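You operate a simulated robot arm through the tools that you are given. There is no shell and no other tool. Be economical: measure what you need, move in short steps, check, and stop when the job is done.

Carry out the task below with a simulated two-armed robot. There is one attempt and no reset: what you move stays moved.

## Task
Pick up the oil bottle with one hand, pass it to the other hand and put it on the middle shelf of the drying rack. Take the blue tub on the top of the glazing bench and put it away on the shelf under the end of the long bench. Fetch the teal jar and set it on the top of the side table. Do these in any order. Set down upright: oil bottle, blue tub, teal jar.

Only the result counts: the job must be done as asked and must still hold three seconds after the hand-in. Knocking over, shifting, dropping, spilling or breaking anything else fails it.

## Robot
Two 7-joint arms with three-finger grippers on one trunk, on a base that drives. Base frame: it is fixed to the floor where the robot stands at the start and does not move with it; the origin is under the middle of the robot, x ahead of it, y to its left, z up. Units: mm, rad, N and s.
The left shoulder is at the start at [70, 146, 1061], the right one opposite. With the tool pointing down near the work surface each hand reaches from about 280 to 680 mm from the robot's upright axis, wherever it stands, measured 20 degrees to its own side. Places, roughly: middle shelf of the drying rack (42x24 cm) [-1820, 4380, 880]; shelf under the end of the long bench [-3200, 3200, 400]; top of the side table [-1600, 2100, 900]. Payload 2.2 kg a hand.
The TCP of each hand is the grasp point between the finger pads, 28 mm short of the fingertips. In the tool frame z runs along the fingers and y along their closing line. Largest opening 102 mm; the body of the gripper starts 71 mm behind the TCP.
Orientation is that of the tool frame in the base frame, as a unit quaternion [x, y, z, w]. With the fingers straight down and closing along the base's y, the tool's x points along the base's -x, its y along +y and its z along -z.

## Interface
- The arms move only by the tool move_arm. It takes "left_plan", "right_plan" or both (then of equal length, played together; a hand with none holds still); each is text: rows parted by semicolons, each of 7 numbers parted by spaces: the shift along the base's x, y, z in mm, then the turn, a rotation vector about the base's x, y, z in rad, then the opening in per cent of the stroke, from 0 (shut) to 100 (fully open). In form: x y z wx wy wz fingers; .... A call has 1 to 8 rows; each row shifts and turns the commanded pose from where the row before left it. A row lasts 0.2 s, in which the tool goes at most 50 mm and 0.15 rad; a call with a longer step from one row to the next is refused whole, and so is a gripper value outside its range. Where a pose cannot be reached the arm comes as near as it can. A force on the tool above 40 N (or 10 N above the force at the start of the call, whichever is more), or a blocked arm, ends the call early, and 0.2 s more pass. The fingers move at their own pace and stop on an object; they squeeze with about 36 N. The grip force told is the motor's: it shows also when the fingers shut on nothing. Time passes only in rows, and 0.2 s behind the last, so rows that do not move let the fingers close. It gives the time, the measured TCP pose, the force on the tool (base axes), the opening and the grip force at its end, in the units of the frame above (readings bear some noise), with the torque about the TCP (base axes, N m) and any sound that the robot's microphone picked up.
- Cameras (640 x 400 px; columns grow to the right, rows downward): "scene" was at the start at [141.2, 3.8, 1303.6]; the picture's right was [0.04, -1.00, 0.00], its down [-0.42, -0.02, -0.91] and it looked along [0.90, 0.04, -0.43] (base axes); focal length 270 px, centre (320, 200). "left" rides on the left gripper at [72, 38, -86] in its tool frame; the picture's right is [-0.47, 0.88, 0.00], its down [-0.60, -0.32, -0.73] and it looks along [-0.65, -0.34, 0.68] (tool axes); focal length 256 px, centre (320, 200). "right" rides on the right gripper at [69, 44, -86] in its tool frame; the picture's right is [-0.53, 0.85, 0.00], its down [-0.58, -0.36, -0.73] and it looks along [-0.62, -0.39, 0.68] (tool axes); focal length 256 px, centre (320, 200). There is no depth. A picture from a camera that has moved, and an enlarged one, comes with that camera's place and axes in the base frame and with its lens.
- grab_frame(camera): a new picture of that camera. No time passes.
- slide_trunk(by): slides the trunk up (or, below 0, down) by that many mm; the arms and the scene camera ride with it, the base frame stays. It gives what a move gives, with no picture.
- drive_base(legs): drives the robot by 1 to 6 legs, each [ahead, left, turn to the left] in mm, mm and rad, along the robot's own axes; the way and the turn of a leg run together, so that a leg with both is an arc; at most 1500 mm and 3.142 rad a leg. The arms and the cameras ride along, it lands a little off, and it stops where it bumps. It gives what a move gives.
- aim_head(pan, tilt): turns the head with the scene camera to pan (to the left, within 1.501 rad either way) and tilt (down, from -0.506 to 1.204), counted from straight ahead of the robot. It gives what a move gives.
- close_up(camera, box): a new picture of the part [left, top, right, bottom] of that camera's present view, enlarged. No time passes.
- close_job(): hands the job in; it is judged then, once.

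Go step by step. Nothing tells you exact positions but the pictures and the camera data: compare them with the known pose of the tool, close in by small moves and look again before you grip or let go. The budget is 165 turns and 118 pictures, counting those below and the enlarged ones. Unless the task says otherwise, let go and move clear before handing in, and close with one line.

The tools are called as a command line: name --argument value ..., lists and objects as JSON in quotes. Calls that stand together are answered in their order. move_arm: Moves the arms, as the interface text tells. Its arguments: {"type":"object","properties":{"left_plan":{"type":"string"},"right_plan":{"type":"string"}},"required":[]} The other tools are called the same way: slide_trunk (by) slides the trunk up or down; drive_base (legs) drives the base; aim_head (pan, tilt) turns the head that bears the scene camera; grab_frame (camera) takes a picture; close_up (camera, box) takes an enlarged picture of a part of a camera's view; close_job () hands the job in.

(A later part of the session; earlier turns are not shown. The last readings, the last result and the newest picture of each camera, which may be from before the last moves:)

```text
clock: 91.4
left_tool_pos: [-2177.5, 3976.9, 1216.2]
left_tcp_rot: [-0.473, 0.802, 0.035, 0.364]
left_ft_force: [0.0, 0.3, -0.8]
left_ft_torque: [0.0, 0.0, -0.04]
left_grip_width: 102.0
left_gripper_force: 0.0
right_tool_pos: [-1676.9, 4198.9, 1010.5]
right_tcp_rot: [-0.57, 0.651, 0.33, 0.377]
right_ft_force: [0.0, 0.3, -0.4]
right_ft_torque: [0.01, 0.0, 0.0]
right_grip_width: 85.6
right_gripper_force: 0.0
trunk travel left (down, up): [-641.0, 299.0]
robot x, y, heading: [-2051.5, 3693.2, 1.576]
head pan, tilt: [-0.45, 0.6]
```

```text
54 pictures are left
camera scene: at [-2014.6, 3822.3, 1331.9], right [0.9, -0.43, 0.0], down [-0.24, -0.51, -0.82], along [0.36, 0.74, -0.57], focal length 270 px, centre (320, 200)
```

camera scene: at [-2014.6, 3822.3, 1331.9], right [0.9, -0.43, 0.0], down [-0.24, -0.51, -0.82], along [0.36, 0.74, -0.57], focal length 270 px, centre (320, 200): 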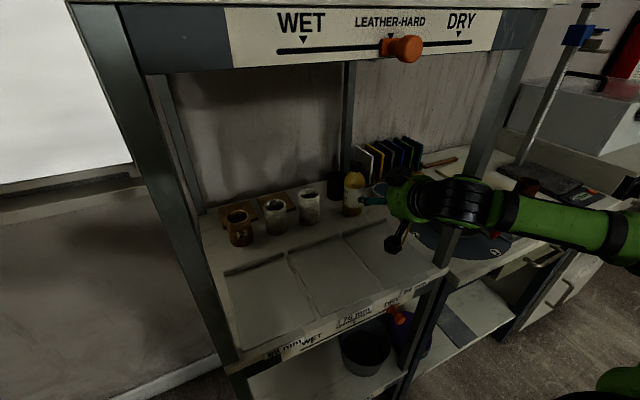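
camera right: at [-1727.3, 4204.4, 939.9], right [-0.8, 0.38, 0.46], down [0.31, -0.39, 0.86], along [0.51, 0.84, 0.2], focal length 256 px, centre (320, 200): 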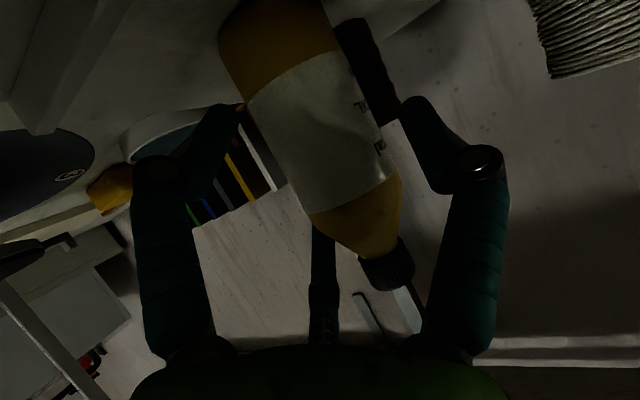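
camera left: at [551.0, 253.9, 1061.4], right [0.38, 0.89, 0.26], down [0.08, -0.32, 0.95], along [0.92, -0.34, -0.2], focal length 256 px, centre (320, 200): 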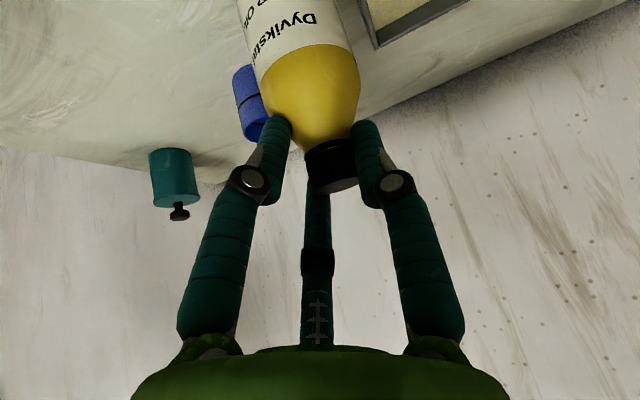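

The bottle stands well. I'll bring the hand left and out of the rack, then back the base off.

move_arm --right_plan "-30 -15 5 0 0 0 84;-30 -15 5 0 0 0 84;-30 -20 5 0 0 0 84;-30 -20 5 0 0 0 90;-20 -20 5 0 0 0 100;0 0 0 0 0 0 100"

drive_base --legs '[[-370, 0, 0]]'

aim_head --pan 1.5 --tilt 0.45

grab_frame --camera "scene"

```text
clock: 92.8
left_tool_pos: [-2177.7, 3976.5, 1216.3]
left_tcp_rot: [-0.473, 0.801, 0.036, 0.364]
left_ft_force: [0.0, 1.1, 0.3]
left_ft_torque: [-0.03, 0.01, 0.0]
left_grip_width: 101.9
left_gripper_force: 0.1
right_tool_pos: [-1808.0, 4175.2, 1048.6]
right_tcp_rot: [-0.569, 0.652, 0.329, 0.378]
right_ft_force: [-0.2, 0.6, 0.2]
right_ft_torque: [0.01, -0.03, 0.0]
right_grip_width: 102.0
right_gripper_force: 0.0
right hand out of reach, approached as far as the arm can: row 3, 4, 5
trunk travel left (down, up): [-641.0, 299.0]
robot x, y, heading: [-2048.0, 3688.7, 1.57]
head pan, tilt: [-0.45, 0.6]
```

```text
clock: 95.1
left_tool_pos: [-2177.0, 3607.6, 1216.3]
left_tcp_rot: [-0.472, 0.802, 0.034, 0.364]
left_ft_force: [0.5, -0.6, -0.2]
left_ft_torque: [0.0, 0.01, 0.02]
left_grip_width: 101.9
left_gripper_force: 0.0
right_tool_pos: [-1807.2, 3805.7, 1049.5]
right_tcp_rot: [-0.568, 0.653, 0.328, 0.378]
right_ft_force: [0.9, -0.3, 0.6]
right_ft_torque: [-0.01, 0.0, -0.01]
right_grip_width: 102.0
right_gripper_force: 0.0
trunk travel left (down, up): [-641.0, 299.0]
robot x, y, heading: [-2052.4, 3325.7, 1.572]
head pan, tilt: [-0.45, 0.6]
```

```text
clock: 97.0
left_tool_pos: [-2176.0, 3606.2, 1216.1]
left_tcp_rot: [-0.472, 0.802, 0.035, 0.364]
left_ft_force: [-1.3, -0.3, 1.1]
left_ft_torque: [0.0, -0.01, -0.01]
left_grip_width: 102.2
left_gripper_force: 0.0
right_tool_pos: [-1806.2, 3806.0, 1048.8]
right_tcp_rot: [-0.569, 0.652, 0.329, 0.378]
right_ft_force: [0.2, 1.0, -0.1]
right_ft_torque: [-0.02, 0.01, 0.0]
right_grip_width: 101.8
right_gripper_force: 0.1
trunk travel left (down, up): [-641.0, 299.0]
robot x, y, heading: [-2050.3, 3324.4, 1.571]
head pan, tilt: [1.499, 0.45]
```

```text
53 pictures are left
camera scene: at [-2143.7, 3379.6, 1345.6], right [0.07, 1.0, 0.0], down [0.43, -0.03, -0.9], along [-0.9, 0.06, -0.44], focal length 270 px, centre (320, 200)
```

scene: 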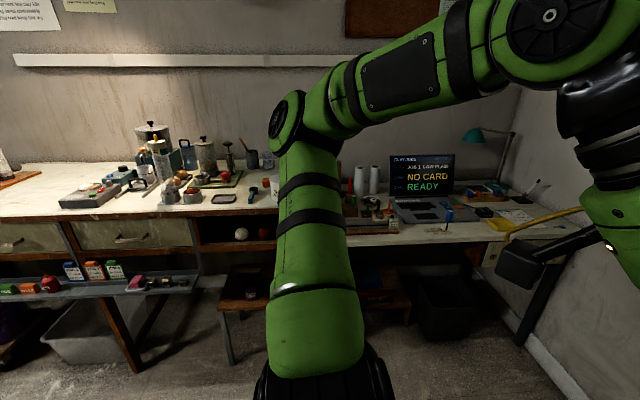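

The long bench runs along this wall; the target shelf should project near pixel (269, 280). Zooming in there.

close_up --camera "scene" --box '[0, 200, 288, 380]'

aim_head --pan 1.15 --tilt 0.5

grab_frame --camera "scene"

```text
2.22 times, centred on (144, 290) of scene
camera zoom: at [-2143.7, 3379.6, 1345.6], right [0.07, 1.0, 0.0], down [0.43, -0.03, -0.9], along [-0.9, 0.06, -0.44], focal length 600 px, centre (711, 0)
```

zoom: 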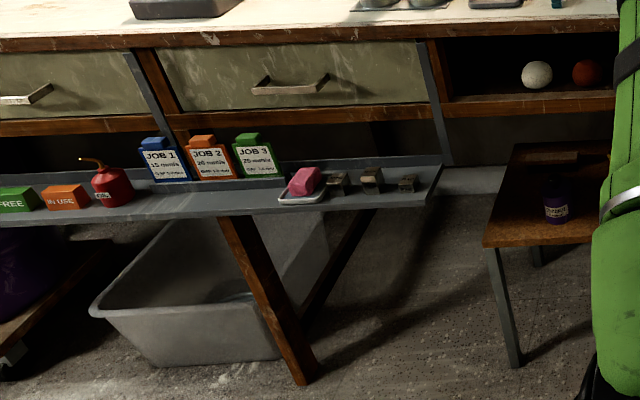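

```text
clock: 97.8
left_tool_pos: [-2175.9, 3607.1, 1214.8]
left_tcp_rot: [-0.472, 0.802, 0.036, 0.365]
left_ft_force: [0.0, -0.2, -0.1]
left_ft_torque: [-0.01, -0.03, 0.0]
left_grip_width: 102.0
left_gripper_force: 0.0
right_tool_pos: [-1806.2, 3805.2, 1050.2]
right_tcp_rot: [-0.569, 0.653, 0.328, 0.378]
right_ft_force: [0.8, -0.9, -0.7]
right_ft_torque: [0.0, -0.02, -0.02]
right_grip_width: 102.0
right_gripper_force: 0.0
trunk travel left (down, up): [-641.0, 299.0]
robot x, y, heading: [-2050.6, 3324.9, 1.573]
head pan, tilt: [1.15, 0.499]
```

```text
51 pictures are left
camera scene: at [-2135.2, 3410.0, 1341.1], right [0.41, 0.91, 0.0], down [0.44, -0.19, -0.88], along [-0.8, 0.36, -0.48], focal length 270 px, centre (320, 200)
```

scene: 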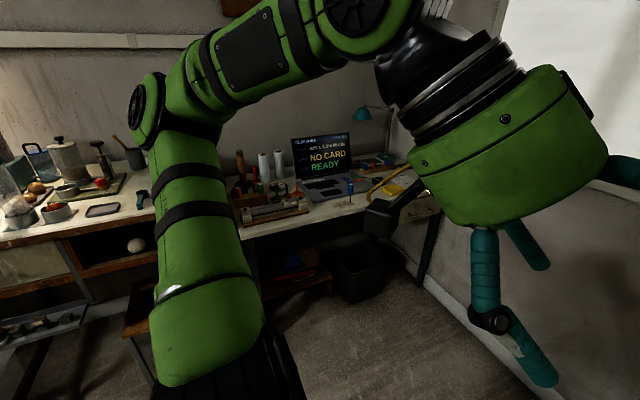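

The target shelf is the low brown one under the long bench end: front edge x≈-3019, z≈400, with a purple jar near [-3092, 3118]. Now I'll return for the tub, backing along the known clear aisle to the right end of the glazing bench.

drive_base --legs '[[0, -1500, 0], [0, -260, 0], [-1500, 0, 0], [-1500, 0, 0]]'

slide_trunk --by 150

aim_head --pan 0 --tilt 0.6

```text
clock: 120.6
left_tool_pos: [-408.7, 633.7, 1216.6]
left_tcp_rot: [-0.473, 0.801, 0.036, 0.364]
left_ft_force: [0.9, 0.9, -0.2]
left_ft_torque: [0.01, -0.02, 0.01]
left_grip_width: 102.2
left_gripper_force: 0.1
right_tool_pos: [-37.2, 833.5, 1050.9]
right_tcp_rot: [-0.569, 0.652, 0.329, 0.378]
right_ft_force: [-0.2, -0.3, 0.1]
right_ft_torque: [0.0, -0.01, 0.02]
right_grip_width: 102.1
right_gripper_force: 0.0
trunk travel left (down, up): [-641.0, 299.0]
robot x, y, heading: [-278.8, 352.5, 1.572]
head pan, tilt: [1.15, 0.499]
```

```text
clock: 122.4
left_tool_pos: [-408.0, 634.0, 1365.5]
left_tcp_rot: [-0.473, 0.801, 0.035, 0.365]
left_ft_force: [-0.9, -0.4, 0.4]
left_ft_torque: [-0.01, 0.0, 0.0]
left_grip_width: 102.1
left_gripper_force: 0.0
right_tool_pos: [-37.6, 834.6, 1199.3]
right_tcp_rot: [-0.569, 0.652, 0.329, 0.378]
right_ft_force: [0.0, -0.2, -1.1]
right_ft_torque: [0.03, -0.02, -0.01]
right_grip_width: 102.0
right_gripper_force: 0.0
trunk travel left (down, up): [-791.0, 149.0]
robot x, y, heading: [-283.2, 349.6, 1.573]
head pan, tilt: [1.15, 0.499]
```

```text
clock: 123.8
left_tool_pos: [-406.5, 633.3, 1365.8]
left_tcp_rot: [-0.473, 0.801, 0.036, 0.365]
left_ft_force: [-0.6, 0.1, -0.5]
left_ft_torque: [0.0, -0.03, 0.01]
left_grip_width: 102.0
left_gripper_force: 0.0
right_tool_pos: [-38.3, 833.1, 1200.4]
right_tcp_rot: [-0.568, 0.653, 0.328, 0.378]
right_ft_force: [0.2, -0.7, 0.0]
right_ft_torque: [-0.01, 0.02, 0.03]
right_grip_width: 101.9
right_gripper_force: 0.0
trunk travel left (down, up): [-791.0, 149.0]
robot x, y, heading: [-280.5, 351.8, 1.573]
head pan, tilt: [0.0, 0.6]
```

Now I'll back to y≈-470 and sidestep right to stand off the bench's right end, still facing +y.

drive_base --legs '[[-825, 0, 0], [0, -830, 0]]'

grab_frame --camera "scene"

```text
clock: 131.7
left_tool_pos: [345.1, -190.3, 1365.6]
left_tcp_rot: [-0.479, 0.795, 0.037, 0.371]
left_ft_force: [-0.2, 0.5, 0.0]
left_ft_torque: [0.01, 0.0, 0.0]
left_grip_width: 102.1
left_gripper_force: 0.1
right_tool_pos: [709.6, 15.4, 1203.7]
right_tcp_rot: [-0.579, 0.643, 0.333, 0.374]
right_ft_force: [0.2, -0.9, 0.2]
right_ft_torque: [-0.03, -0.01, 0.0]
right_grip_width: 101.8
right_gripper_force: 0.0
trunk travel left (down, up): [-791.0, 149.0]
robot x, y, heading: [493.9, -465.2, 1.588]
head pan, tilt: [0.0, 0.6]
stopped in leg 2: the robot was blocked; the commanded pose is now the measured one
```

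```text
50 pictures are left
camera scene: at [470.1, -334.6, 1483.0], right [1.0, 0.02, 0.01], down [0.02, -0.56, -0.83], along [-0.01, 0.83, -0.56], focal length 270 px, centre (320, 200)
```

scene: 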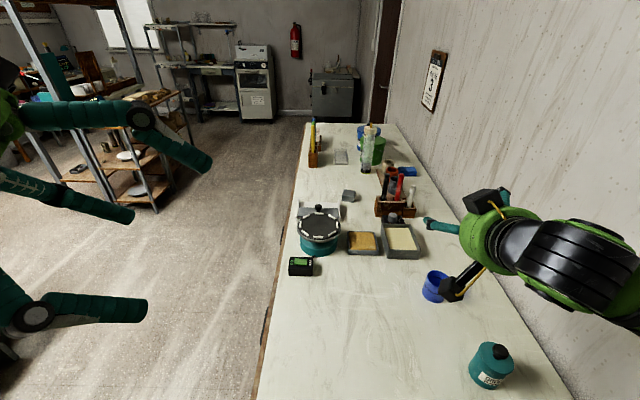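

The base was stopped at x≈494, most likely the right elbow at the wall. From here the tub is at about [780, 130] and the jar at about [820, -75]. I'll ease the base 20 mm left, pitch the right hand down and move it above the tub.

drive_base --legs '[[0, 20, 0]]'

move_arm --right_plan "0 10 -15 -0.149 0.016 0 100;10 15 -15 -0.149 0.016 0 100;10 15 -15 -0.149 0.016 0 100;15 15 -20 0 0 0 100;15 15 -20 0 0 0 100;15 10 -20 0 0 0 100;0 0 0 0 0 0 100"

grab_frame --camera "scene"

grab_frame --camera "right"

```text
clock: 132.5
left_tool_pos: [343.8, -186.6, 1366.7]
left_tcp_rot: [-0.479, 0.798, 0.039, 0.364]
left_ft_force: [-0.5, 0.0, 0.1]
left_ft_torque: [0.03, 0.01, 0.0]
left_grip_width: 101.8
left_gripper_force: 0.0
right_tool_pos: [706.6, 18.5, 1197.6]
right_tcp_rot: [-0.577, 0.647, 0.335, 0.369]
right_ft_force: [-0.2, 0.4, 0.0]
right_ft_torque: [-0.01, 0.02, 0.04]
right_grip_width: 102.0
right_gripper_force: 0.0
trunk travel left (down, up): [-791.0, 149.0]
robot x, y, heading: [468.5, -467.7, 1.586]
head pan, tilt: [0.0, 0.6]
```

```text
clock: 134.1
left_tool_pos: [341.0, -185.0, 1366.5]
left_tcp_rot: [-0.477, 0.798, 0.038, 0.366]
left_ft_force: [0.1, -0.5, 0.3]
left_ft_torque: [0.0, -0.03, 0.01]
left_grip_width: 102.0
left_gripper_force: 0.1
right_tool_pos: [770.5, 99.7, 1093.3]
right_tcp_rot: [-0.636, 0.714, 0.195, 0.217]
right_ft_force: [-0.1, 0.1, 0.8]
right_ft_torque: [-0.03, -0.01, -0.01]
right_grip_width: 102.1
right_gripper_force: 0.0
trunk travel left (down, up): [-791.0, 149.0]
robot x, y, heading: [471.3, -467.7, 1.589]
head pan, tilt: [0.0, 0.6]
```

```text
49 pictures are left
camera scene: at [468.9, -329.5, 1482.1], right [1.0, 0.02, 0.0], down [0.01, -0.56, -0.83], along [-0.01, 0.83, -0.56], focal length 270 px, centre (320, 200)
```

scene: 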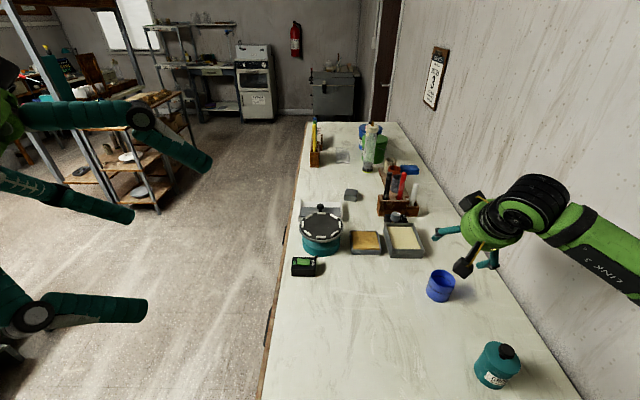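

```text
48 pictures are left
camera right: at [714.6, 0.9, 1124.9], right [-0.79, 0.54, 0.3], down [0.37, 0.03, 0.93], along [0.49, 0.84, -0.22], focal length 256 px, centre (320, 200)
```

right: 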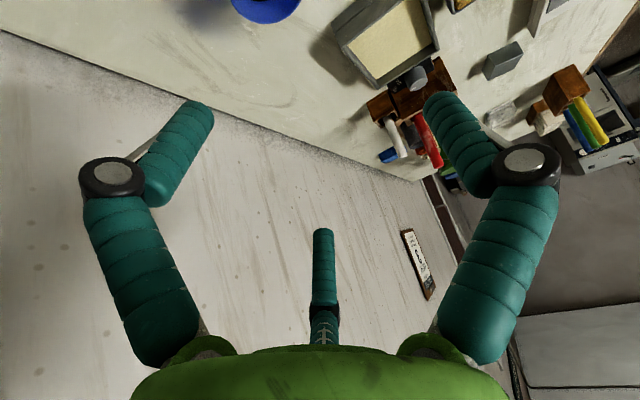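

The tub is at about [779, 138], rim z≈929. To have all three fingers bear on this short tub I need a steeper tool (about 17° tilt). I'll steepen the hand, edge the base 20 mm ahead and lower the trunk 100 mm.

move_arm --right_plan "0 0 0 -0.146 0.017 0 100;0 0 0 -0.146 0.017 0 100;0 0 0 0 0 0 100"

drive_base --legs '[[20, 0, 0]]'

slide_trunk --by -100

grab_frame --camera "right"

close_up --camera "scene" --box '[360, 170, 600, 320]'

```text
clock: 134.9
left_tool_pos: [342.4, -186.1, 1365.2]
left_tcp_rot: [-0.479, 0.798, 0.038, 0.364]
left_ft_force: [1.2, -1.0, 1.0]
left_ft_torque: [0.03, 0.02, 0.01]
left_grip_width: 101.8
left_gripper_force: 0.0
right_tool_pos: [770.9, 99.4, 1092.7]
right_tcp_rot: [-0.658, 0.739, 0.099, 0.11]
right_ft_force: [-0.2, 0.3, 0.9]
right_ft_torque: [0.03, -0.04, 0.02]
right_grip_width: 102.2
right_gripper_force: 0.2
trunk travel left (down, up): [-791.0, 149.0]
robot x, y, heading: [471.3, -467.3, 1.586]
head pan, tilt: [0.0, 0.6]
```

```text
clock: 135.7
left_tool_pos: [342.6, -172.9, 1366.7]
left_tcp_rot: [-0.477, 0.798, 0.04, 0.366]
left_ft_force: [-0.6, -1.3, -0.2]
left_ft_torque: [0.01, 0.02, 0.02]
left_grip_width: 102.1
left_gripper_force: 0.1
right_tool_pos: [769.4, 113.7, 1095.1]
right_tcp_rot: [-0.659, 0.737, 0.103, 0.111]
right_ft_force: [0.0, -0.3, -0.2]
right_ft_torque: [0.06, 0.0, -0.03]
right_grip_width: 101.9
right_gripper_force: 0.1
trunk travel left (down, up): [-791.0, 149.0]
robot x, y, heading: [472.9, -445.1, 1.589]
head pan, tilt: [0.0, 0.6]
```

```text
clock: 137.0
left_tool_pos: [342.3, -166.0, 1267.2]
left_tcp_rot: [-0.478, 0.798, 0.038, 0.364]
left_ft_force: [0.1, -0.3, 1.1]
left_ft_torque: [0.0, 0.02, -0.01]
left_grip_width: 102.1
left_gripper_force: 0.1
right_tool_pos: [769.4, 120.0, 993.1]
right_tcp_rot: [-0.658, 0.738, 0.102, 0.11]
right_ft_force: [0.1, -0.7, -0.7]
right_ft_torque: [0.01, 0.0, 0.0]
right_grip_width: 102.2
right_gripper_force: 0.0
trunk travel left (down, up): [-691.0, 249.0]
robot x, y, heading: [470.6, -448.6, 1.588]
head pan, tilt: [0.0, 0.6]
```

```text
47 pictures are left
camera right: at [716.2, 34.6, 1054.3], right [-0.78, 0.6, 0.16], down [0.4, 0.29, 0.87], along [0.48, 0.74, -0.47], focal length 256 px, centre (320, 200)
```

right: 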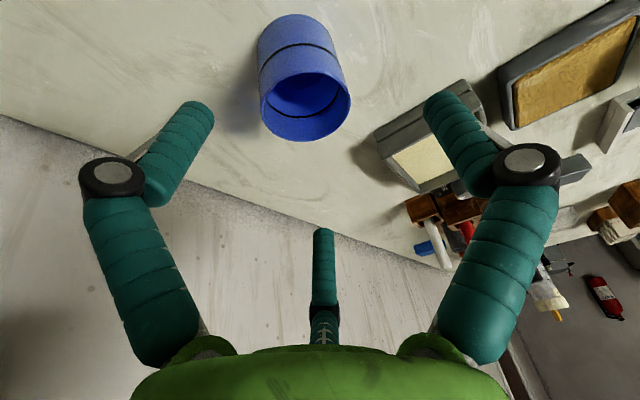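

```text
2.67 times, centred on (480, 245) of scene
camera zoom: at [469.0, -309.5, 1382.1], right [1.0, 0.02, 0.0], down [0.01, -0.56, -0.83], along [-0.01, 0.82, -0.56], focal length 719 px, centre (-107, 80)
```

zoom: 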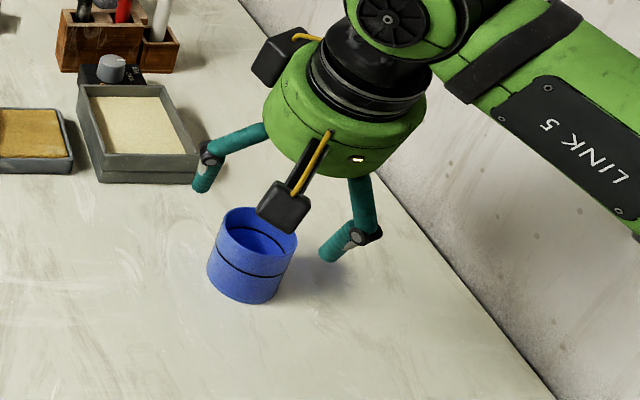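

The tub centres at about [777, 129]. I'll descend over it to z≈925 and check.

move_arm --right_plan "8 9 -8 0 0 0 100;0 0 -20 0 0 0 100;0 0 -20 0 0 0 100;0 0 -20 0 0 0 100;0 0 0 0 0 0 100"

grab_frame --camera "right"

close_up --camera "scene" --box '[360, 190, 600, 340]'

```text
clock: 138.2
left_tool_pos: [342.6, -165.6, 1265.4]
left_tcp_rot: [-0.479, 0.798, 0.038, 0.364]
left_ft_force: [0.3, 0.5, 0.3]
left_ft_torque: [-0.04, 0.03, 0.05]
left_grip_width: 102.1
left_gripper_force: 0.0
right_tool_pos: [776.6, 128.0, 925.1]
right_tcp_rot: [-0.658, 0.738, 0.1, 0.111]
right_ft_force: [0.9, -0.3, 0.1]
right_ft_torque: [-0.02, 0.01, 0.01]
right_grip_width: 101.9
right_gripper_force: 0.0
trunk travel left (down, up): [-691.0, 249.0]
robot x, y, heading: [474.7, -449.8, 1.587]
head pan, tilt: [0.0, 0.6]
```

```text
45 pictures are left
camera right: at [723.0, 43.4, 985.6], right [-0.78, 0.6, 0.16], down [0.4, 0.29, 0.87], along [0.48, 0.74, -0.47], focal length 256 px, centre (320, 200)
```

right: 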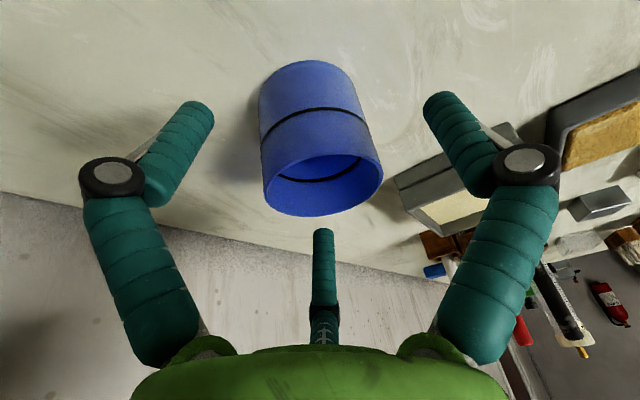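

```text
2.67 times, centred on (480, 265) of scene
camera zoom: at [468.9, -309.7, 1382.1], right [1.0, 0.02, 0.0], down [0.01, -0.56, -0.83], along [-0.01, 0.83, -0.56], focal length 719 px, centre (-107, 27)
```

zoom: 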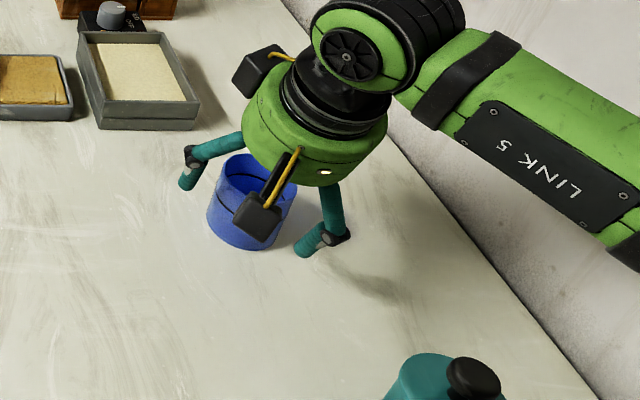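

The rim centre coincides with the grasp point at z≈925. I'll go down 15 mm more and close.

move_arm --right_plan "0 0 -8 0 0 0 100;0 0 -7 0 0 0 100;0 0 0 0 0 0 70;0 0 0 0 0 0 0;0 0 0 0 0 0 0;0 0 0 0 0 0 0"

grab_frame --camera "right"

```text
clock: 139.6
left_tool_pos: [342.8, -168.0, 1267.1]
left_tcp_rot: [-0.478, 0.798, 0.039, 0.365]
left_ft_force: [-0.6, -0.4, 0.4]
left_ft_torque: [-0.01, -0.01, -0.01]
left_grip_width: 101.8
left_gripper_force: 0.0
right_tool_pos: [777.2, 128.2, 910.6]
right_tcp_rot: [-0.658, 0.738, 0.1, 0.111]
right_ft_force: [0.1, 1.5, 5.2]
right_ft_torque: [-0.04, 0.07, -0.03]
right_grip_width: 61.5
right_gripper_force: 35.7
trunk travel left (down, up): [-691.0, 249.0]
robot x, y, heading: [472.4, -450.0, 1.588]
head pan, tilt: [0.0, 0.6]
```

```text
43 pictures are left
camera right: at [723.0, 43.4, 971.5], right [-0.78, 0.6, 0.16], down [0.4, 0.29, 0.87], along [0.48, 0.74, -0.47], focal length 256 px, centre (320, 200)
```

right: 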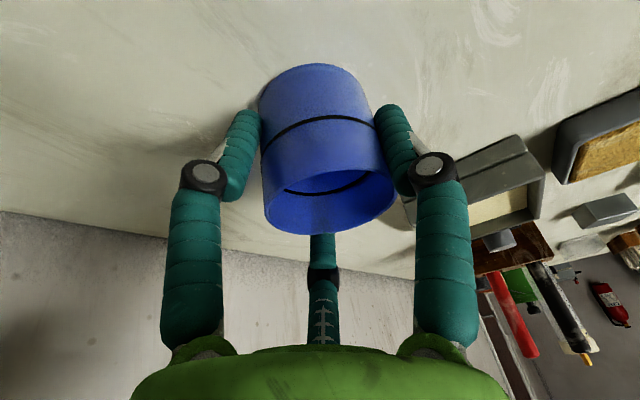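

The tub is gripped (61.5 mm). Lifting.

move_arm --right_plan "0 0 10 0 0 0 0;0 0 20 0 0 0 0;0 0 30 0 0 0 0;0 0 35 0 0 0 0;0 -10 35 0 0 0 0;0 -10 30 0 0 0 0;0 0 0 0 0 0 0"

grab_frame --camera "right"

grab_frame --camera "scene"

```text
clock: 141.2
left_tool_pos: [342.3, -165.3, 1266.4]
left_tcp_rot: [-0.478, 0.798, 0.038, 0.365]
left_ft_force: [0.2, 0.3, 0.3]
left_ft_torque: [-0.02, -0.02, 0.0]
left_grip_width: 102.0
left_gripper_force: 0.0
right_tool_pos: [777.9, 109.6, 1068.4]
right_tcp_rot: [-0.658, 0.738, 0.1, 0.109]
right_ft_force: [-0.2, 0.2, -0.7]
right_ft_torque: [-0.01, 0.0, 0.01]
right_grip_width: 61.3
right_gripper_force: 35.6
trunk travel left (down, up): [-691.0, 249.0]
robot x, y, heading: [473.8, -446.0, 1.596]
head pan, tilt: [0.0, 0.6]
```

```text
42 pictures are left
camera right: at [724.3, 24.2, 1130.9], right [-0.78, 0.6, 0.16], down [0.4, 0.29, 0.87], along [0.48, 0.74, -0.47], focal length 256 px, centre (320, 200)
```

right: 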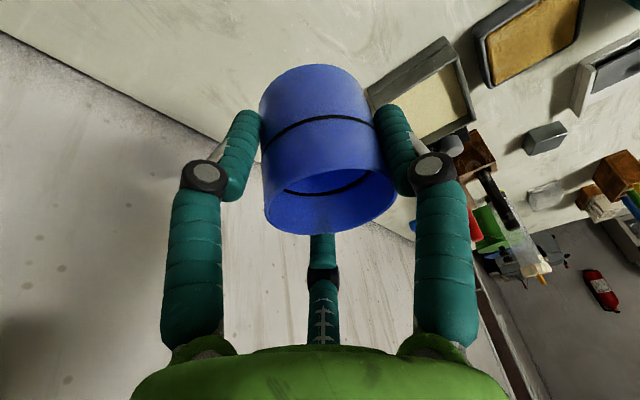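

```text
41 pictures are left
camera scene: at [469.2, -308.9, 1382.0], right [1.0, 0.02, 0.0], down [0.01, -0.57, -0.82], along [-0.01, 0.82, -0.57], focal length 270 px, centre (320, 200)
```

scene: 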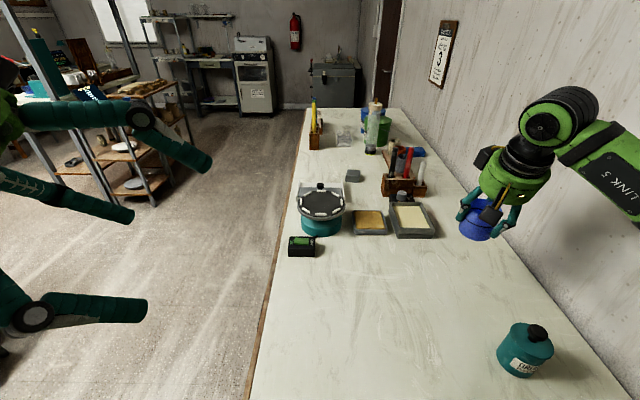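

The tub is held. I'll draw it in closer and higher, then drive back up the aisle toward the long bench.

move_arm --right_plan "-28 -26 13 0 0 0 0;-28 -26 13 0 0 0 0;-28 -26 13 0 0 0 0;-28 -26 13 0 0 0 0;-28 -26 13 0 0 0 0;0 0 0 0 0 0 0"

drive_base --legs '[[0, 775, -0.02], [1500, 0, 0], [1500, 0, 0], [830, 0, 0]]'

```text
clock: 142.6
left_tool_pos: [343.5, -165.4, 1266.9]
left_tcp_rot: [-0.478, 0.798, 0.038, 0.365]
left_ft_force: [-0.1, 0.3, 0.4]
left_ft_torque: [-0.03, 0.04, -0.02]
left_grip_width: 102.0
left_gripper_force: 0.2
right_tool_pos: [638.0, -22.0, 1133.2]
right_tcp_rot: [-0.657, 0.739, 0.1, 0.11]
right_ft_force: [0.1, -0.9, 0.4]
right_ft_torque: [-0.03, 0.01, 0.0]
right_grip_width: 61.1
right_gripper_force: 35.5
trunk travel left (down, up): [-691.0, 249.0]
robot x, y, heading: [469.4, -445.3, 1.588]
head pan, tilt: [0.0, 0.6]
```

```text
clock: 164.9
left_tool_pos: [-483.1, 3666.9, 1266.1]
left_tcp_rot: [-0.471, 0.802, 0.034, 0.365]
left_ft_force: [0.8, 0.2, 0.1]
left_ft_torque: [0.0, 0.01, 0.01]
left_grip_width: 101.9
left_gripper_force: 0.0
right_tool_pos: [-184.2, 3808.8, 1133.9]
right_tcp_rot: [-0.652, 0.743, 0.1, 0.111]
right_ft_force: [0.4, -0.4, -0.2]
right_ft_torque: [0.0, 0.04, 0.01]
right_grip_width: 58.5
right_gripper_force: 35.8
trunk travel left (down, up): [-691.0, 249.0]
robot x, y, heading: [-356.1, 3382.4, 1.569]
head pan, tilt: [0.0, 0.6]
```

Next I'll go left along y≈3380 and turn to face the long bench, then look.

drive_base --legs '[[0, 1450, 0], [0, 0, 1.571]]'

aim_head --pan 0 --tilt 0.5

grab_frame --camera "scene"

grab_frame --camera "right"

```text
clock: 175.9
left_tool_pos: [-2101.6, 3290.0, 1266.4]
left_tcp_rot: [0.897, -0.249, -0.278, -0.238]
left_ft_force: [-0.6, -0.8, 0.8]
left_ft_torque: [-0.02, -0.02, -0.02]
left_grip_width: 101.8
left_gripper_force: 0.0
right_tool_pos: [-2231.4, 3592.3, 1133.8]
right_tcp_rot: [0.985, -0.081, -0.149, -0.011]
right_ft_force: [0.5, -0.1, -0.7]
right_ft_torque: [-0.01, 0.01, 0.01]
right_grip_width: 58.1
right_gripper_force: 36.3
trunk travel left (down, up): [-691.0, 249.0]
robot x, y, heading: [-1812.3, 3403.4, 3.113]
head pan, tilt: [0.0, 0.6]
```

```text
clock: 176.6
left_tool_pos: [-2102.1, 3290.8, 1266.8]
left_tcp_rot: [0.896, -0.248, -0.279, -0.238]
left_ft_force: [-0.6, -0.3, 0.6]
left_ft_torque: [-0.01, 0.03, 0.01]
left_grip_width: 101.9
left_gripper_force: 0.1
right_tool_pos: [-2232.2, 3592.2, 1133.6]
right_tcp_rot: [0.986, -0.08, -0.149, -0.01]
right_ft_force: [-0.8, -0.3, -0.5]
right_ft_torque: [0.03, 0.02, 0.05]
right_grip_width: 57.9
right_gripper_force: 35.5
trunk travel left (down, up): [-691.0, 249.0]
robot x, y, heading: [-1815.0, 3408.2, 3.108]
head pan, tilt: [0.0, 0.499]
```

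```text
40 pictures are left
camera scene: at [-1955.4, 3410.9, 1391.1], right [0.03, 1.0, 0.0], down [0.48, -0.02, -0.88], along [-0.88, 0.03, -0.48], focal length 270 px, centre (320, 200)
```

scene: 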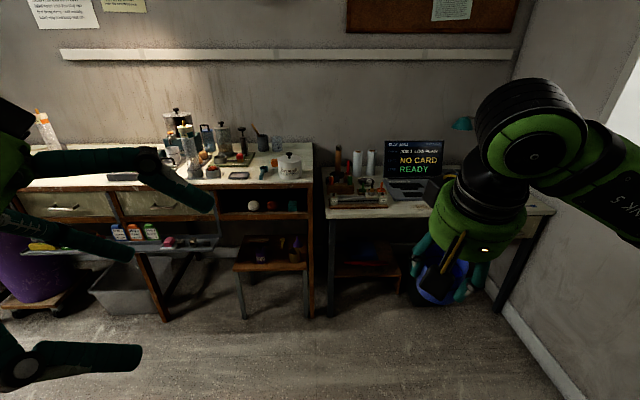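

```text
39 pictures are left
camera right: at [-2148.6, 3535.8, 1194.9], right [-0.64, -0.75, 0.16], down [-0.27, 0.42, 0.87], along [-0.72, 0.51, -0.47], focal length 256 px, centre (320, 200)
```

right: 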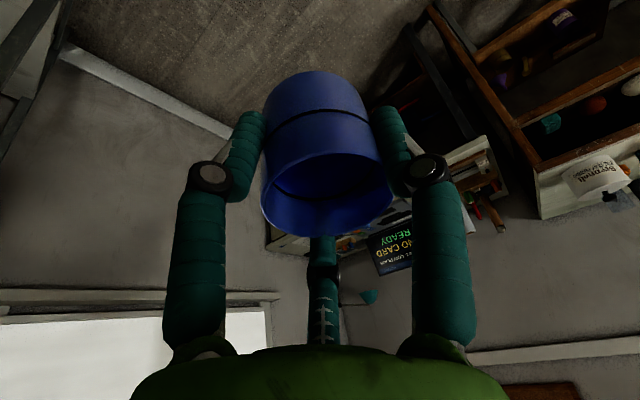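

The brown shelf under the bench end is visible near pixel (270, 265). Zooming in to choose a free spot.

close_up --camera "scene" --box '[210, 180, 338, 260]'

close_up --camera "scene" --box '[200, 220, 360, 320]'

```text
5.00 times, centred on (274, 220) of scene
camera zoom: at [-1955.4, 3410.9, 1391.1], right [0.03, 1.0, 0.0], down [0.48, -0.02, -0.88], along [-0.88, 0.03, -0.48], focal length 1349 px, centre (550, 100)
```

zoom: 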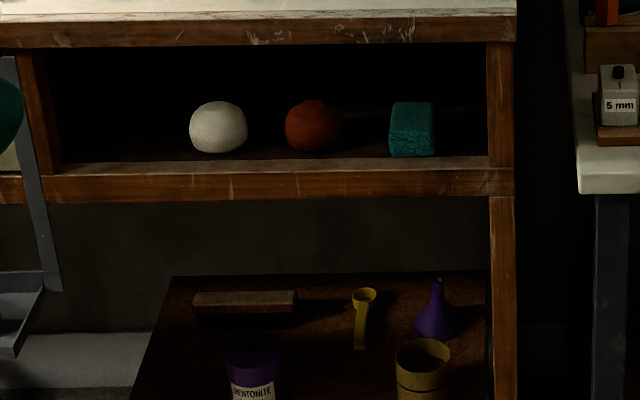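

```text
4.00 times, centred on (280, 270) of scene
camera zoom: at [-1955.4, 3410.9, 1391.1], right [0.03, 1.0, 0.0], down [0.48, -0.02, -0.88], along [-0.88, 0.03, -0.48], focal length 1079 px, centre (480, -80)
```

zoom: 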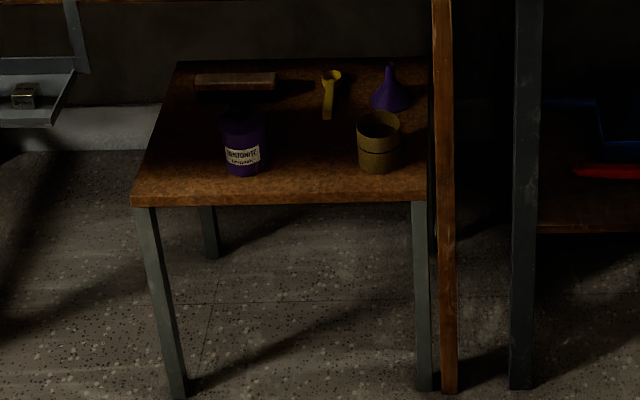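

The free spot is at the shelf's front left, at about [-3068, 3048], left of the purple jar at [-3080, 3127]; the rail above has its underside at z≈680. I'll extend the right arm, square up the heading and lower the trunk here in open space.

move_arm --right_plan "-36 0 0 0 0 0 0;-36 0 0 0 0 0 0;-36 0 0 0 0 0 0;-36 0 0 0 0 0 0;0 0 0 0 0 0 0"

drive_base --legs '[[0, 0, 0.034], [300, 520, 0]]'

slide_trunk --by -600

grab_frame --camera "scene"

```text
clock: 177.8
left_tool_pos: [-2100.3, 3290.1, 1265.7]
left_tcp_rot: [0.896, -0.249, -0.28, -0.238]
left_ft_force: [-0.2, -0.4, 0.8]
left_ft_torque: [0.02, 0.04, 0.02]
left_grip_width: 102.0
left_gripper_force: 0.1
right_tool_pos: [-2376.0, 3592.8, 1134.6]
right_tcp_rot: [0.985, -0.081, -0.15, -0.011]
right_ft_force: [-0.2, -0.3, 0.4]
right_ft_torque: [0.0, 0.0, 0.02]
right_grip_width: 57.9
right_gripper_force: 36.2
trunk travel left (down, up): [-691.0, 249.0]
robot x, y, heading: [-1813.5, 3404.6, 3.109]
head pan, tilt: [0.0, 0.499]
```

```text
clock: 181.6
left_tool_pos: [-2401.4, 2774.0, 1267.5]
left_tcp_rot: [0.899, -0.239, -0.281, -0.234]
left_ft_force: [-0.4, 0.1, -0.2]
left_ft_torque: [0.0, -0.02, 0.0]
left_grip_width: 102.1
left_gripper_force: 0.1
right_tool_pos: [-2684.3, 3071.7, 1135.4]
right_tcp_rot: [0.986, -0.071, -0.149, -0.008]
right_ft_force: [0.5, -0.3, 0.4]
right_ft_torque: [-0.01, -0.01, -0.04]
right_grip_width: 57.6
right_gripper_force: 36.0
trunk travel left (down, up): [-691.0, 249.0]
robot x, y, heading: [-2119.3, 2898.0, 3.125]
head pan, tilt: [0.0, 0.499]
```

```text
refused: -600 is not a number from -400 to 400
```

```text
36 pictures are left
camera scene: at [-2258.7, 2898.8, 1391.2], right [0.01, 1.0, 0.0], down [0.48, -0.01, -0.88], along [-0.88, 0.01, -0.48], focal length 270 px, centre (320, 200)
```

scene: 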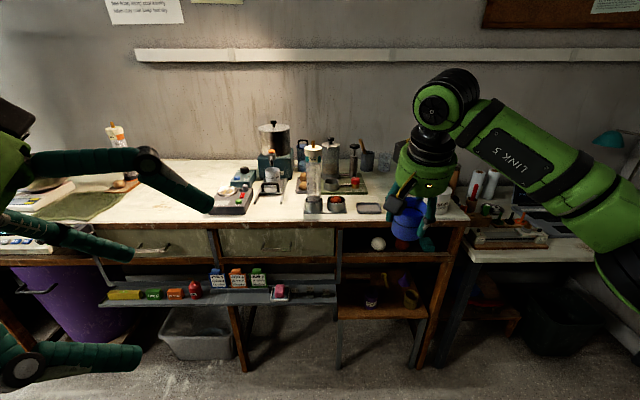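

A trough ends at y≈2980 beside that left spot and would catch the hand's camera. I'll use the gap between the purple jar and the yellow cup instead, at about [-3068, 3221]. Lowering the trunk in open space first.

slide_trunk --by -400

slide_trunk --by -235

drive_base --legs '[[0, -149, 0.01], [230, 0, 0]]'

aim_head --pan -0.3 --tilt 0.3

grab_frame --camera "scene"

grab_frame --camera "right"

```text
clock: 185.4
left_tool_pos: [-2402.2, 2775.2, 867.4]
left_tcp_rot: [0.899, -0.239, -0.282, -0.235]
left_ft_force: [0.9, -0.1, 0.6]
left_ft_torque: [-0.04, 0.0, 0.01]
left_grip_width: 101.9
left_gripper_force: 0.1
right_tool_pos: [-2683.4, 3071.7, 735.5]
right_tcp_rot: [0.986, -0.071, -0.15, -0.008]
right_ft_force: [0.3, 0.8, -0.3]
right_ft_torque: [-0.01, 0.02, -0.03]
right_grip_width: 57.7
right_gripper_force: 36.0
trunk travel left (down, up): [-291.0, 649.0]
robot x, y, heading: [-2119.1, 2896.5, 3.133]
head pan, tilt: [0.0, 0.499]
```

```text
clock: 187.8
left_tool_pos: [-2403.1, 2775.0, 631.6]
left_tcp_rot: [0.899, -0.24, -0.282, -0.235]
left_ft_force: [1.0, 0.2, 0.3]
left_ft_torque: [0.01, 0.0, -0.03]
left_grip_width: 102.1
left_gripper_force: 0.1
right_tool_pos: [-2683.1, 3070.8, 499.5]
right_tcp_rot: [0.986, -0.071, -0.148, -0.009]
right_ft_force: [-0.5, 0.8, 0.1]
right_ft_torque: [-0.02, 0.0, -0.01]
right_grip_width: 57.7
right_gripper_force: 36.0
trunk travel left (down, up): [-56.0, 884.0]
robot x, y, heading: [-2120.0, 2896.3, 3.13]
head pan, tilt: [0.0, 0.499]
```

```text
clock: 190.5
left_tool_pos: [-2629.3, 2922.3, 630.2]
left_tcp_rot: [0.9, -0.236, -0.282, -0.234]
left_ft_force: [-0.1, 0.9, 0.8]
left_ft_torque: [-0.01, 0.01, 0.02]
left_grip_width: 101.8
left_gripper_force: 0.0
right_tool_pos: [-2911.7, 3216.9, 500.1]
right_tcp_rot: [0.987, -0.068, -0.148, -0.009]
right_ft_force: [0.4, 0.2, 0.5]
right_ft_torque: [0.02, -0.01, -0.03]
right_grip_width: 57.5
right_gripper_force: 35.8
trunk travel left (down, up): [-56.0, 884.0]
robot x, y, heading: [-2345.5, 3045.3, 3.134]
head pan, tilt: [0.0, 0.499]
```

```text
clock: 191.3
left_tool_pos: [-2629.0, 2923.0, 631.2]
left_tcp_rot: [0.9, -0.236, -0.282, -0.234]
left_ft_force: [0.1, -0.2, 0.3]
left_ft_torque: [-0.03, -0.02, -0.01]
left_grip_width: 102.0
left_gripper_force: 0.0
right_tool_pos: [-2911.6, 3217.2, 499.3]
right_tcp_rot: [0.986, -0.069, -0.149, -0.01]
right_ft_force: [0.2, -0.4, -0.6]
right_ft_torque: [0.04, -0.01, -0.01]
right_grip_width: 57.5
right_gripper_force: 36.0
trunk travel left (down, up): [-56.0, 884.0]
robot x, y, heading: [-2341.8, 3047.5, 3.136]
head pan, tilt: [-0.3, 0.3]
```

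```text
35 pictures are left
camera scene: at [-2484.0, 3074.6, 774.5], right [0.3, 0.95, 0.0], down [0.28, -0.09, -0.96], along [-0.91, 0.29, -0.3], focal length 270 px, centre (320, 200)
```

scene: 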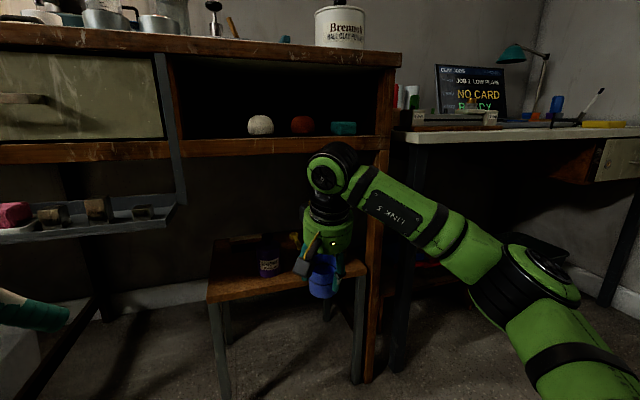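

```text
34 pictures are left
camera right: at [-2827.1, 3162.7, 561.4], right [-0.62, -0.77, 0.16], down [-0.28, 0.41, 0.87], along [-0.73, 0.49, -0.47], focal length 256 px, centre (320, 200)
```

right: 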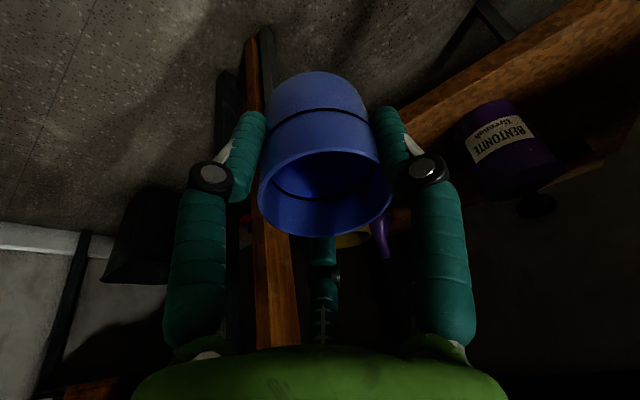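

The gap looks right: jar edge near y≈3159, cup edge near y≈3280. I'll lower the tub to just above shelf height, centre on y≈3228, and drive in most of the way.

move_arm --right_plan "0 4 -12 0 0 0 0;0 4 -12 0 0 0 0;0 3 -9 0 0 0 0;0 0 0 0 0 0 0"

drive_base --legs '[[95, 0, 0]]'

aim_head --pan -0.3 --tilt 0.55

close_up --camera "scene" --box '[200, 80, 440, 230]'

grab_frame --camera "right"

```text
clock: 192.3
left_tool_pos: [-2628.5, 2922.8, 630.5]
left_tcp_rot: [0.9, -0.237, -0.282, -0.235]
left_ft_force: [0.2, 0.5, -1.0]
left_ft_torque: [0.02, 0.03, 0.01]
left_grip_width: 101.9
left_gripper_force: 0.0
right_tool_pos: [-2912.9, 3228.8, 467.8]
right_tcp_rot: [0.986, -0.068, -0.149, -0.009]
right_ft_force: [0.1, -0.1, -0.6]
right_ft_torque: [-0.01, 0.02, -0.01]
right_grip_width: 57.1
right_gripper_force: 36.0
trunk travel left (down, up): [-56.0, 884.0]
robot x, y, heading: [-2343.0, 3044.3, 3.137]
head pan, tilt: [-0.3, 0.3]
```

```text
clock: 193.5
left_tool_pos: [-2722.9, 2922.4, 631.2]
left_tcp_rot: [0.9, -0.236, -0.284, -0.234]
left_ft_force: [0.5, -0.8, 0.1]
left_ft_torque: [0.03, -0.02, -0.03]
left_grip_width: 102.2
left_gripper_force: 0.1
right_tool_pos: [-3007.8, 3227.5, 467.4]
right_tcp_rot: [0.987, -0.066, -0.149, -0.009]
right_ft_force: [0.3, -0.2, 0.5]
right_ft_torque: [-0.05, 0.0, 0.01]
right_grip_width: 57.1
right_gripper_force: 35.7
trunk travel left (down, up): [-56.0, 884.0]
robot x, y, heading: [-2435.9, 3047.7, 3.141]
head pan, tilt: [-0.3, 0.3]
```

```text
clock: 194.2
left_tool_pos: [-2724.0, 2922.6, 631.3]
left_tcp_rot: [0.9, -0.235, -0.283, -0.233]
left_ft_force: [0.1, 0.6, -0.6]
left_ft_torque: [0.0, 0.03, 0.02]
left_grip_width: 101.9
left_gripper_force: 0.1
right_tool_pos: [-3008.6, 3228.0, 467.7]
right_tcp_rot: [0.987, -0.066, -0.15, -0.008]
right_ft_force: [0.5, 0.5, 0.0]
right_ft_torque: [0.01, 0.02, 0.0]
right_grip_width: 57.4
right_gripper_force: 35.9
trunk travel left (down, up): [-56.0, 884.0]
robot x, y, heading: [-2439.7, 3043.3, 3.14]
head pan, tilt: [-0.3, 0.55]
```

```text
2.67 times, centred on (320, 155) of scene
camera zoom: at [-2575.3, 3073.6, 751.6], right [0.3, 0.95, 0.0], down [0.5, -0.16, -0.85], along [-0.81, 0.25, -0.52], focal length 719 px, centre (320, 320)
```

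zoom: 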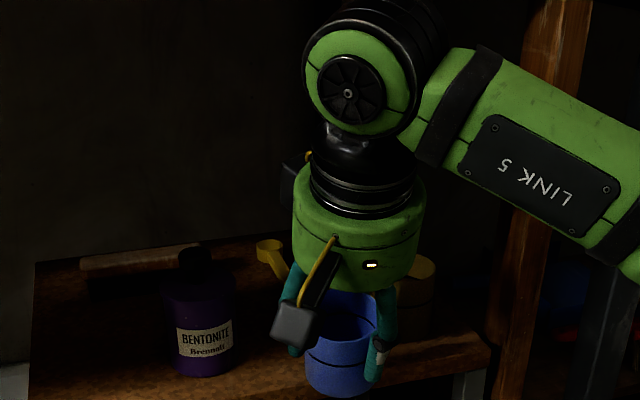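

```text
32 pictures are left
camera right: at [-2923.2, 3173.7, 528.6], right [-0.62, -0.77, 0.16], down [-0.28, 0.41, 0.87], along [-0.73, 0.49, -0.47], focal length 256 px, centre (320, 200)
```

right: 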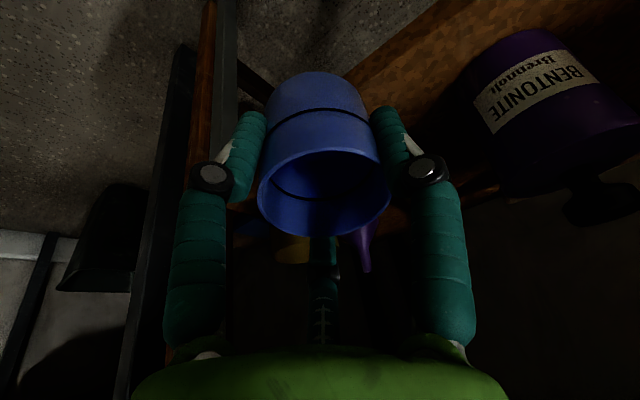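

The shelf front edge is near x≈-3030, so the tub must go about 64 mm further in. I'll lower 6 mm, then advance in small steps and watch forces (the rail above leaves about 10 mm).

move_arm --right_plan "0 0 -3 0 0 0 0;0 0 -3 0 0 0 0;-8 0 0 0 0 0 0;-8 0 0 0 0 0 0;-8 0 0 0 0 0 0;-8 0 0 0 0 0 0;0 0 0 0 0 0 0"

```text
clock: 195.8
left_tool_pos: [-2721.5, 2922.4, 629.8]
left_tcp_rot: [0.9, -0.235, -0.283, -0.234]
left_ft_force: [-1.1, 0.5, -0.2]
left_ft_torque: [-0.01, -0.03, -0.01]
left_grip_width: 102.2
left_gripper_force: 0.2
right_tool_pos: [-3040.7, 3227.7, 460.7]
right_tcp_rot: [0.987, -0.066, -0.149, -0.008]
right_ft_force: [0.1, -0.2, -0.6]
right_ft_torque: [0.0, 0.0, -0.01]
right_grip_width: 57.0
right_gripper_force: 36.1
trunk travel left (down, up): [-56.0, 884.0]
robot x, y, heading: [-2439.3, 3047.4, 3.137]
head pan, tilt: [-0.3, 0.55]
```

No contact. I'll advance another 32 mm and look.

move_arm --right_plan "-8 0 0 0 0 0 0;-8 0 0 0 0 0 0;-8 0 0 0 0 0 0;-8 0 0 0 0 0 0;0 0 0 0 0 0 0"

close_up --camera "scene" --box '[200, 80, 440, 230]'

```text
clock: 197.0
left_tool_pos: [-2722.9, 2923.0, 631.6]
left_tcp_rot: [0.9, -0.236, -0.282, -0.235]
left_ft_force: [0.3, -0.1, -0.4]
left_ft_torque: [-0.01, 0.01, -0.01]
left_grip_width: 102.1
left_gripper_force: 0.0
right_tool_pos: [-3072.5, 3229.6, 462.6]
right_tcp_rot: [0.986, -0.067, -0.15, -0.008]
right_ft_force: [-0.4, -1.3, -0.8]
right_ft_torque: [0.01, 0.02, 0.01]
right_grip_width: 57.2
right_gripper_force: 35.5
trunk travel left (down, up): [-56.0, 884.0]
robot x, y, heading: [-2438.3, 3044.0, 3.141]
head pan, tilt: [-0.3, 0.55]
```

```text
2.67 times, centred on (320, 155) of scene
camera zoom: at [-2575.3, 3073.6, 751.5], right [0.3, 0.95, 0.0], down [0.5, -0.16, -0.85], along [-0.81, 0.25, -0.52], focal length 719 px, centre (320, 320)
```

zoom: 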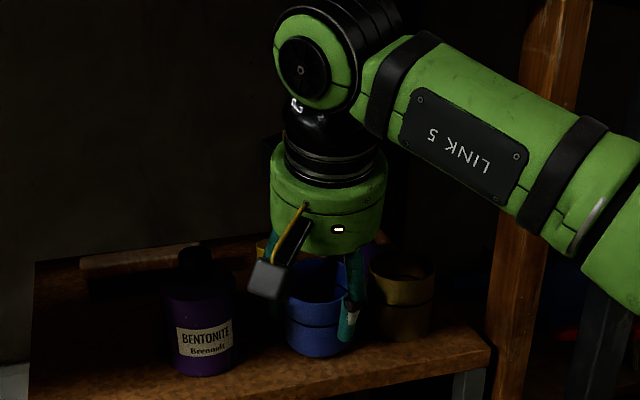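

The tub is over the shelf between jar and cup, so I'll lower it in small steps to contact.

move_arm --right_plan "0 0 -3 0 0 0 0;0 0 -3 0 0 0 0;0 0 -3 0 0 0 0;0 0 0 0 0 0 0"

```text
clock: 198.0
left_tool_pos: [-2722.3, 2921.8, 632.6]
left_tcp_rot: [0.899, -0.236, -0.284, -0.234]
left_ft_force: [-0.6, 0.2, -0.2]
left_ft_torque: [0.01, 0.04, -0.01]
left_grip_width: 101.8
left_gripper_force: 0.2
right_tool_pos: [-3072.0, 3227.3, 456.3]
right_tcp_rot: [0.986, -0.065, -0.152, -0.007]
right_ft_force: [-2.3, 1.1, 15.8]
right_ft_torque: [-0.03, -0.06, 0.02]
right_grip_width: 57.4
right_gripper_force: 36.1
trunk travel left (down, up): [-56.0, 884.0]
robot x, y, heading: [-2437.8, 3043.5, 3.14]
head pan, tilt: [-0.3, 0.55]
```

Contact at z≈456, well centred. I'll relax slightly and open gradually.

move_arm --right_plan "0 0 2 0 0 0 0;0 0 0 0 0 0 58;0 0 0 0 0 0 61;0 0 0 0 0 0 65;0 0 0 0 0 0 70;0 0 0 0 0 0 74;0 0 0 0 0 0 74"

grab_frame --camera "right"

close_up --camera "scene" --box '[200, 80, 440, 230]'

```text
clock: 199.6
left_tool_pos: [-2722.4, 2922.2, 631.4]
left_tcp_rot: [0.9, -0.236, -0.283, -0.234]
left_ft_force: [0.0, 0.1, -0.7]
left_ft_torque: [-0.02, -0.03, -0.04]
left_grip_width: 102.0
left_gripper_force: 0.1
right_tool_pos: [-3072.4, 3227.8, 454.6]
right_tcp_rot: [0.986, -0.067, -0.15, -0.008]
right_ft_force: [-0.4, -0.9, -0.6]
right_ft_torque: [-0.03, -0.01, 0.0]
right_grip_width: 75.4
right_gripper_force: 0.2
trunk travel left (down, up): [-56.0, 884.0]
robot x, y, heading: [-2440.6, 3050.3, 3.14]
head pan, tilt: [-0.3, 0.55]
```

```text
30 pictures are left
camera right: at [-2987.3, 3174.2, 515.7], right [-0.62, -0.77, 0.16], down [-0.28, 0.41, 0.87], along [-0.73, 0.49, -0.47], focal length 256 px, centre (320, 200)
```

right: 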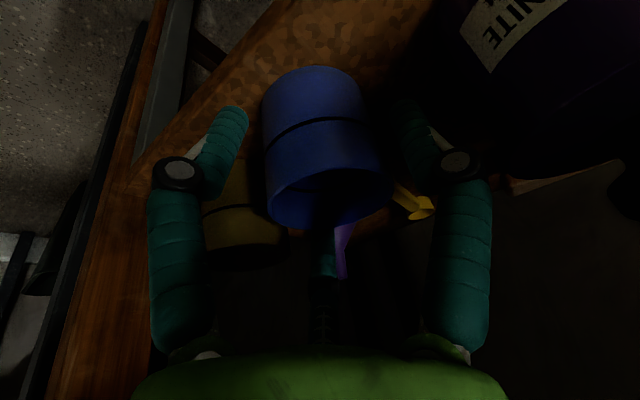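

```text
2.67 times, centred on (320, 155) of scene
camera zoom: at [-2575.2, 3073.6, 751.6], right [0.3, 0.95, 0.0], down [0.5, -0.16, -0.85], along [-0.81, 0.25, -0.52], focal length 719 px, centre (320, 320)
```

zoom: 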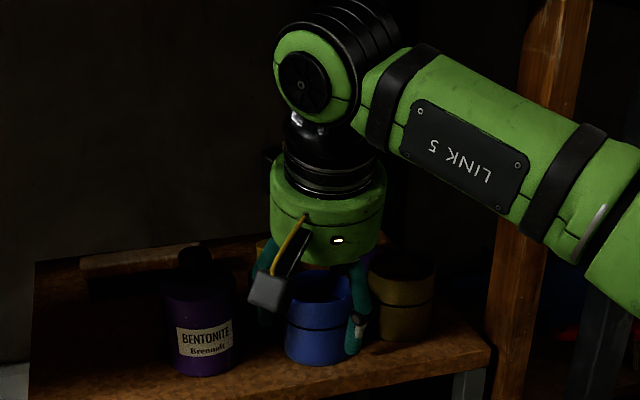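

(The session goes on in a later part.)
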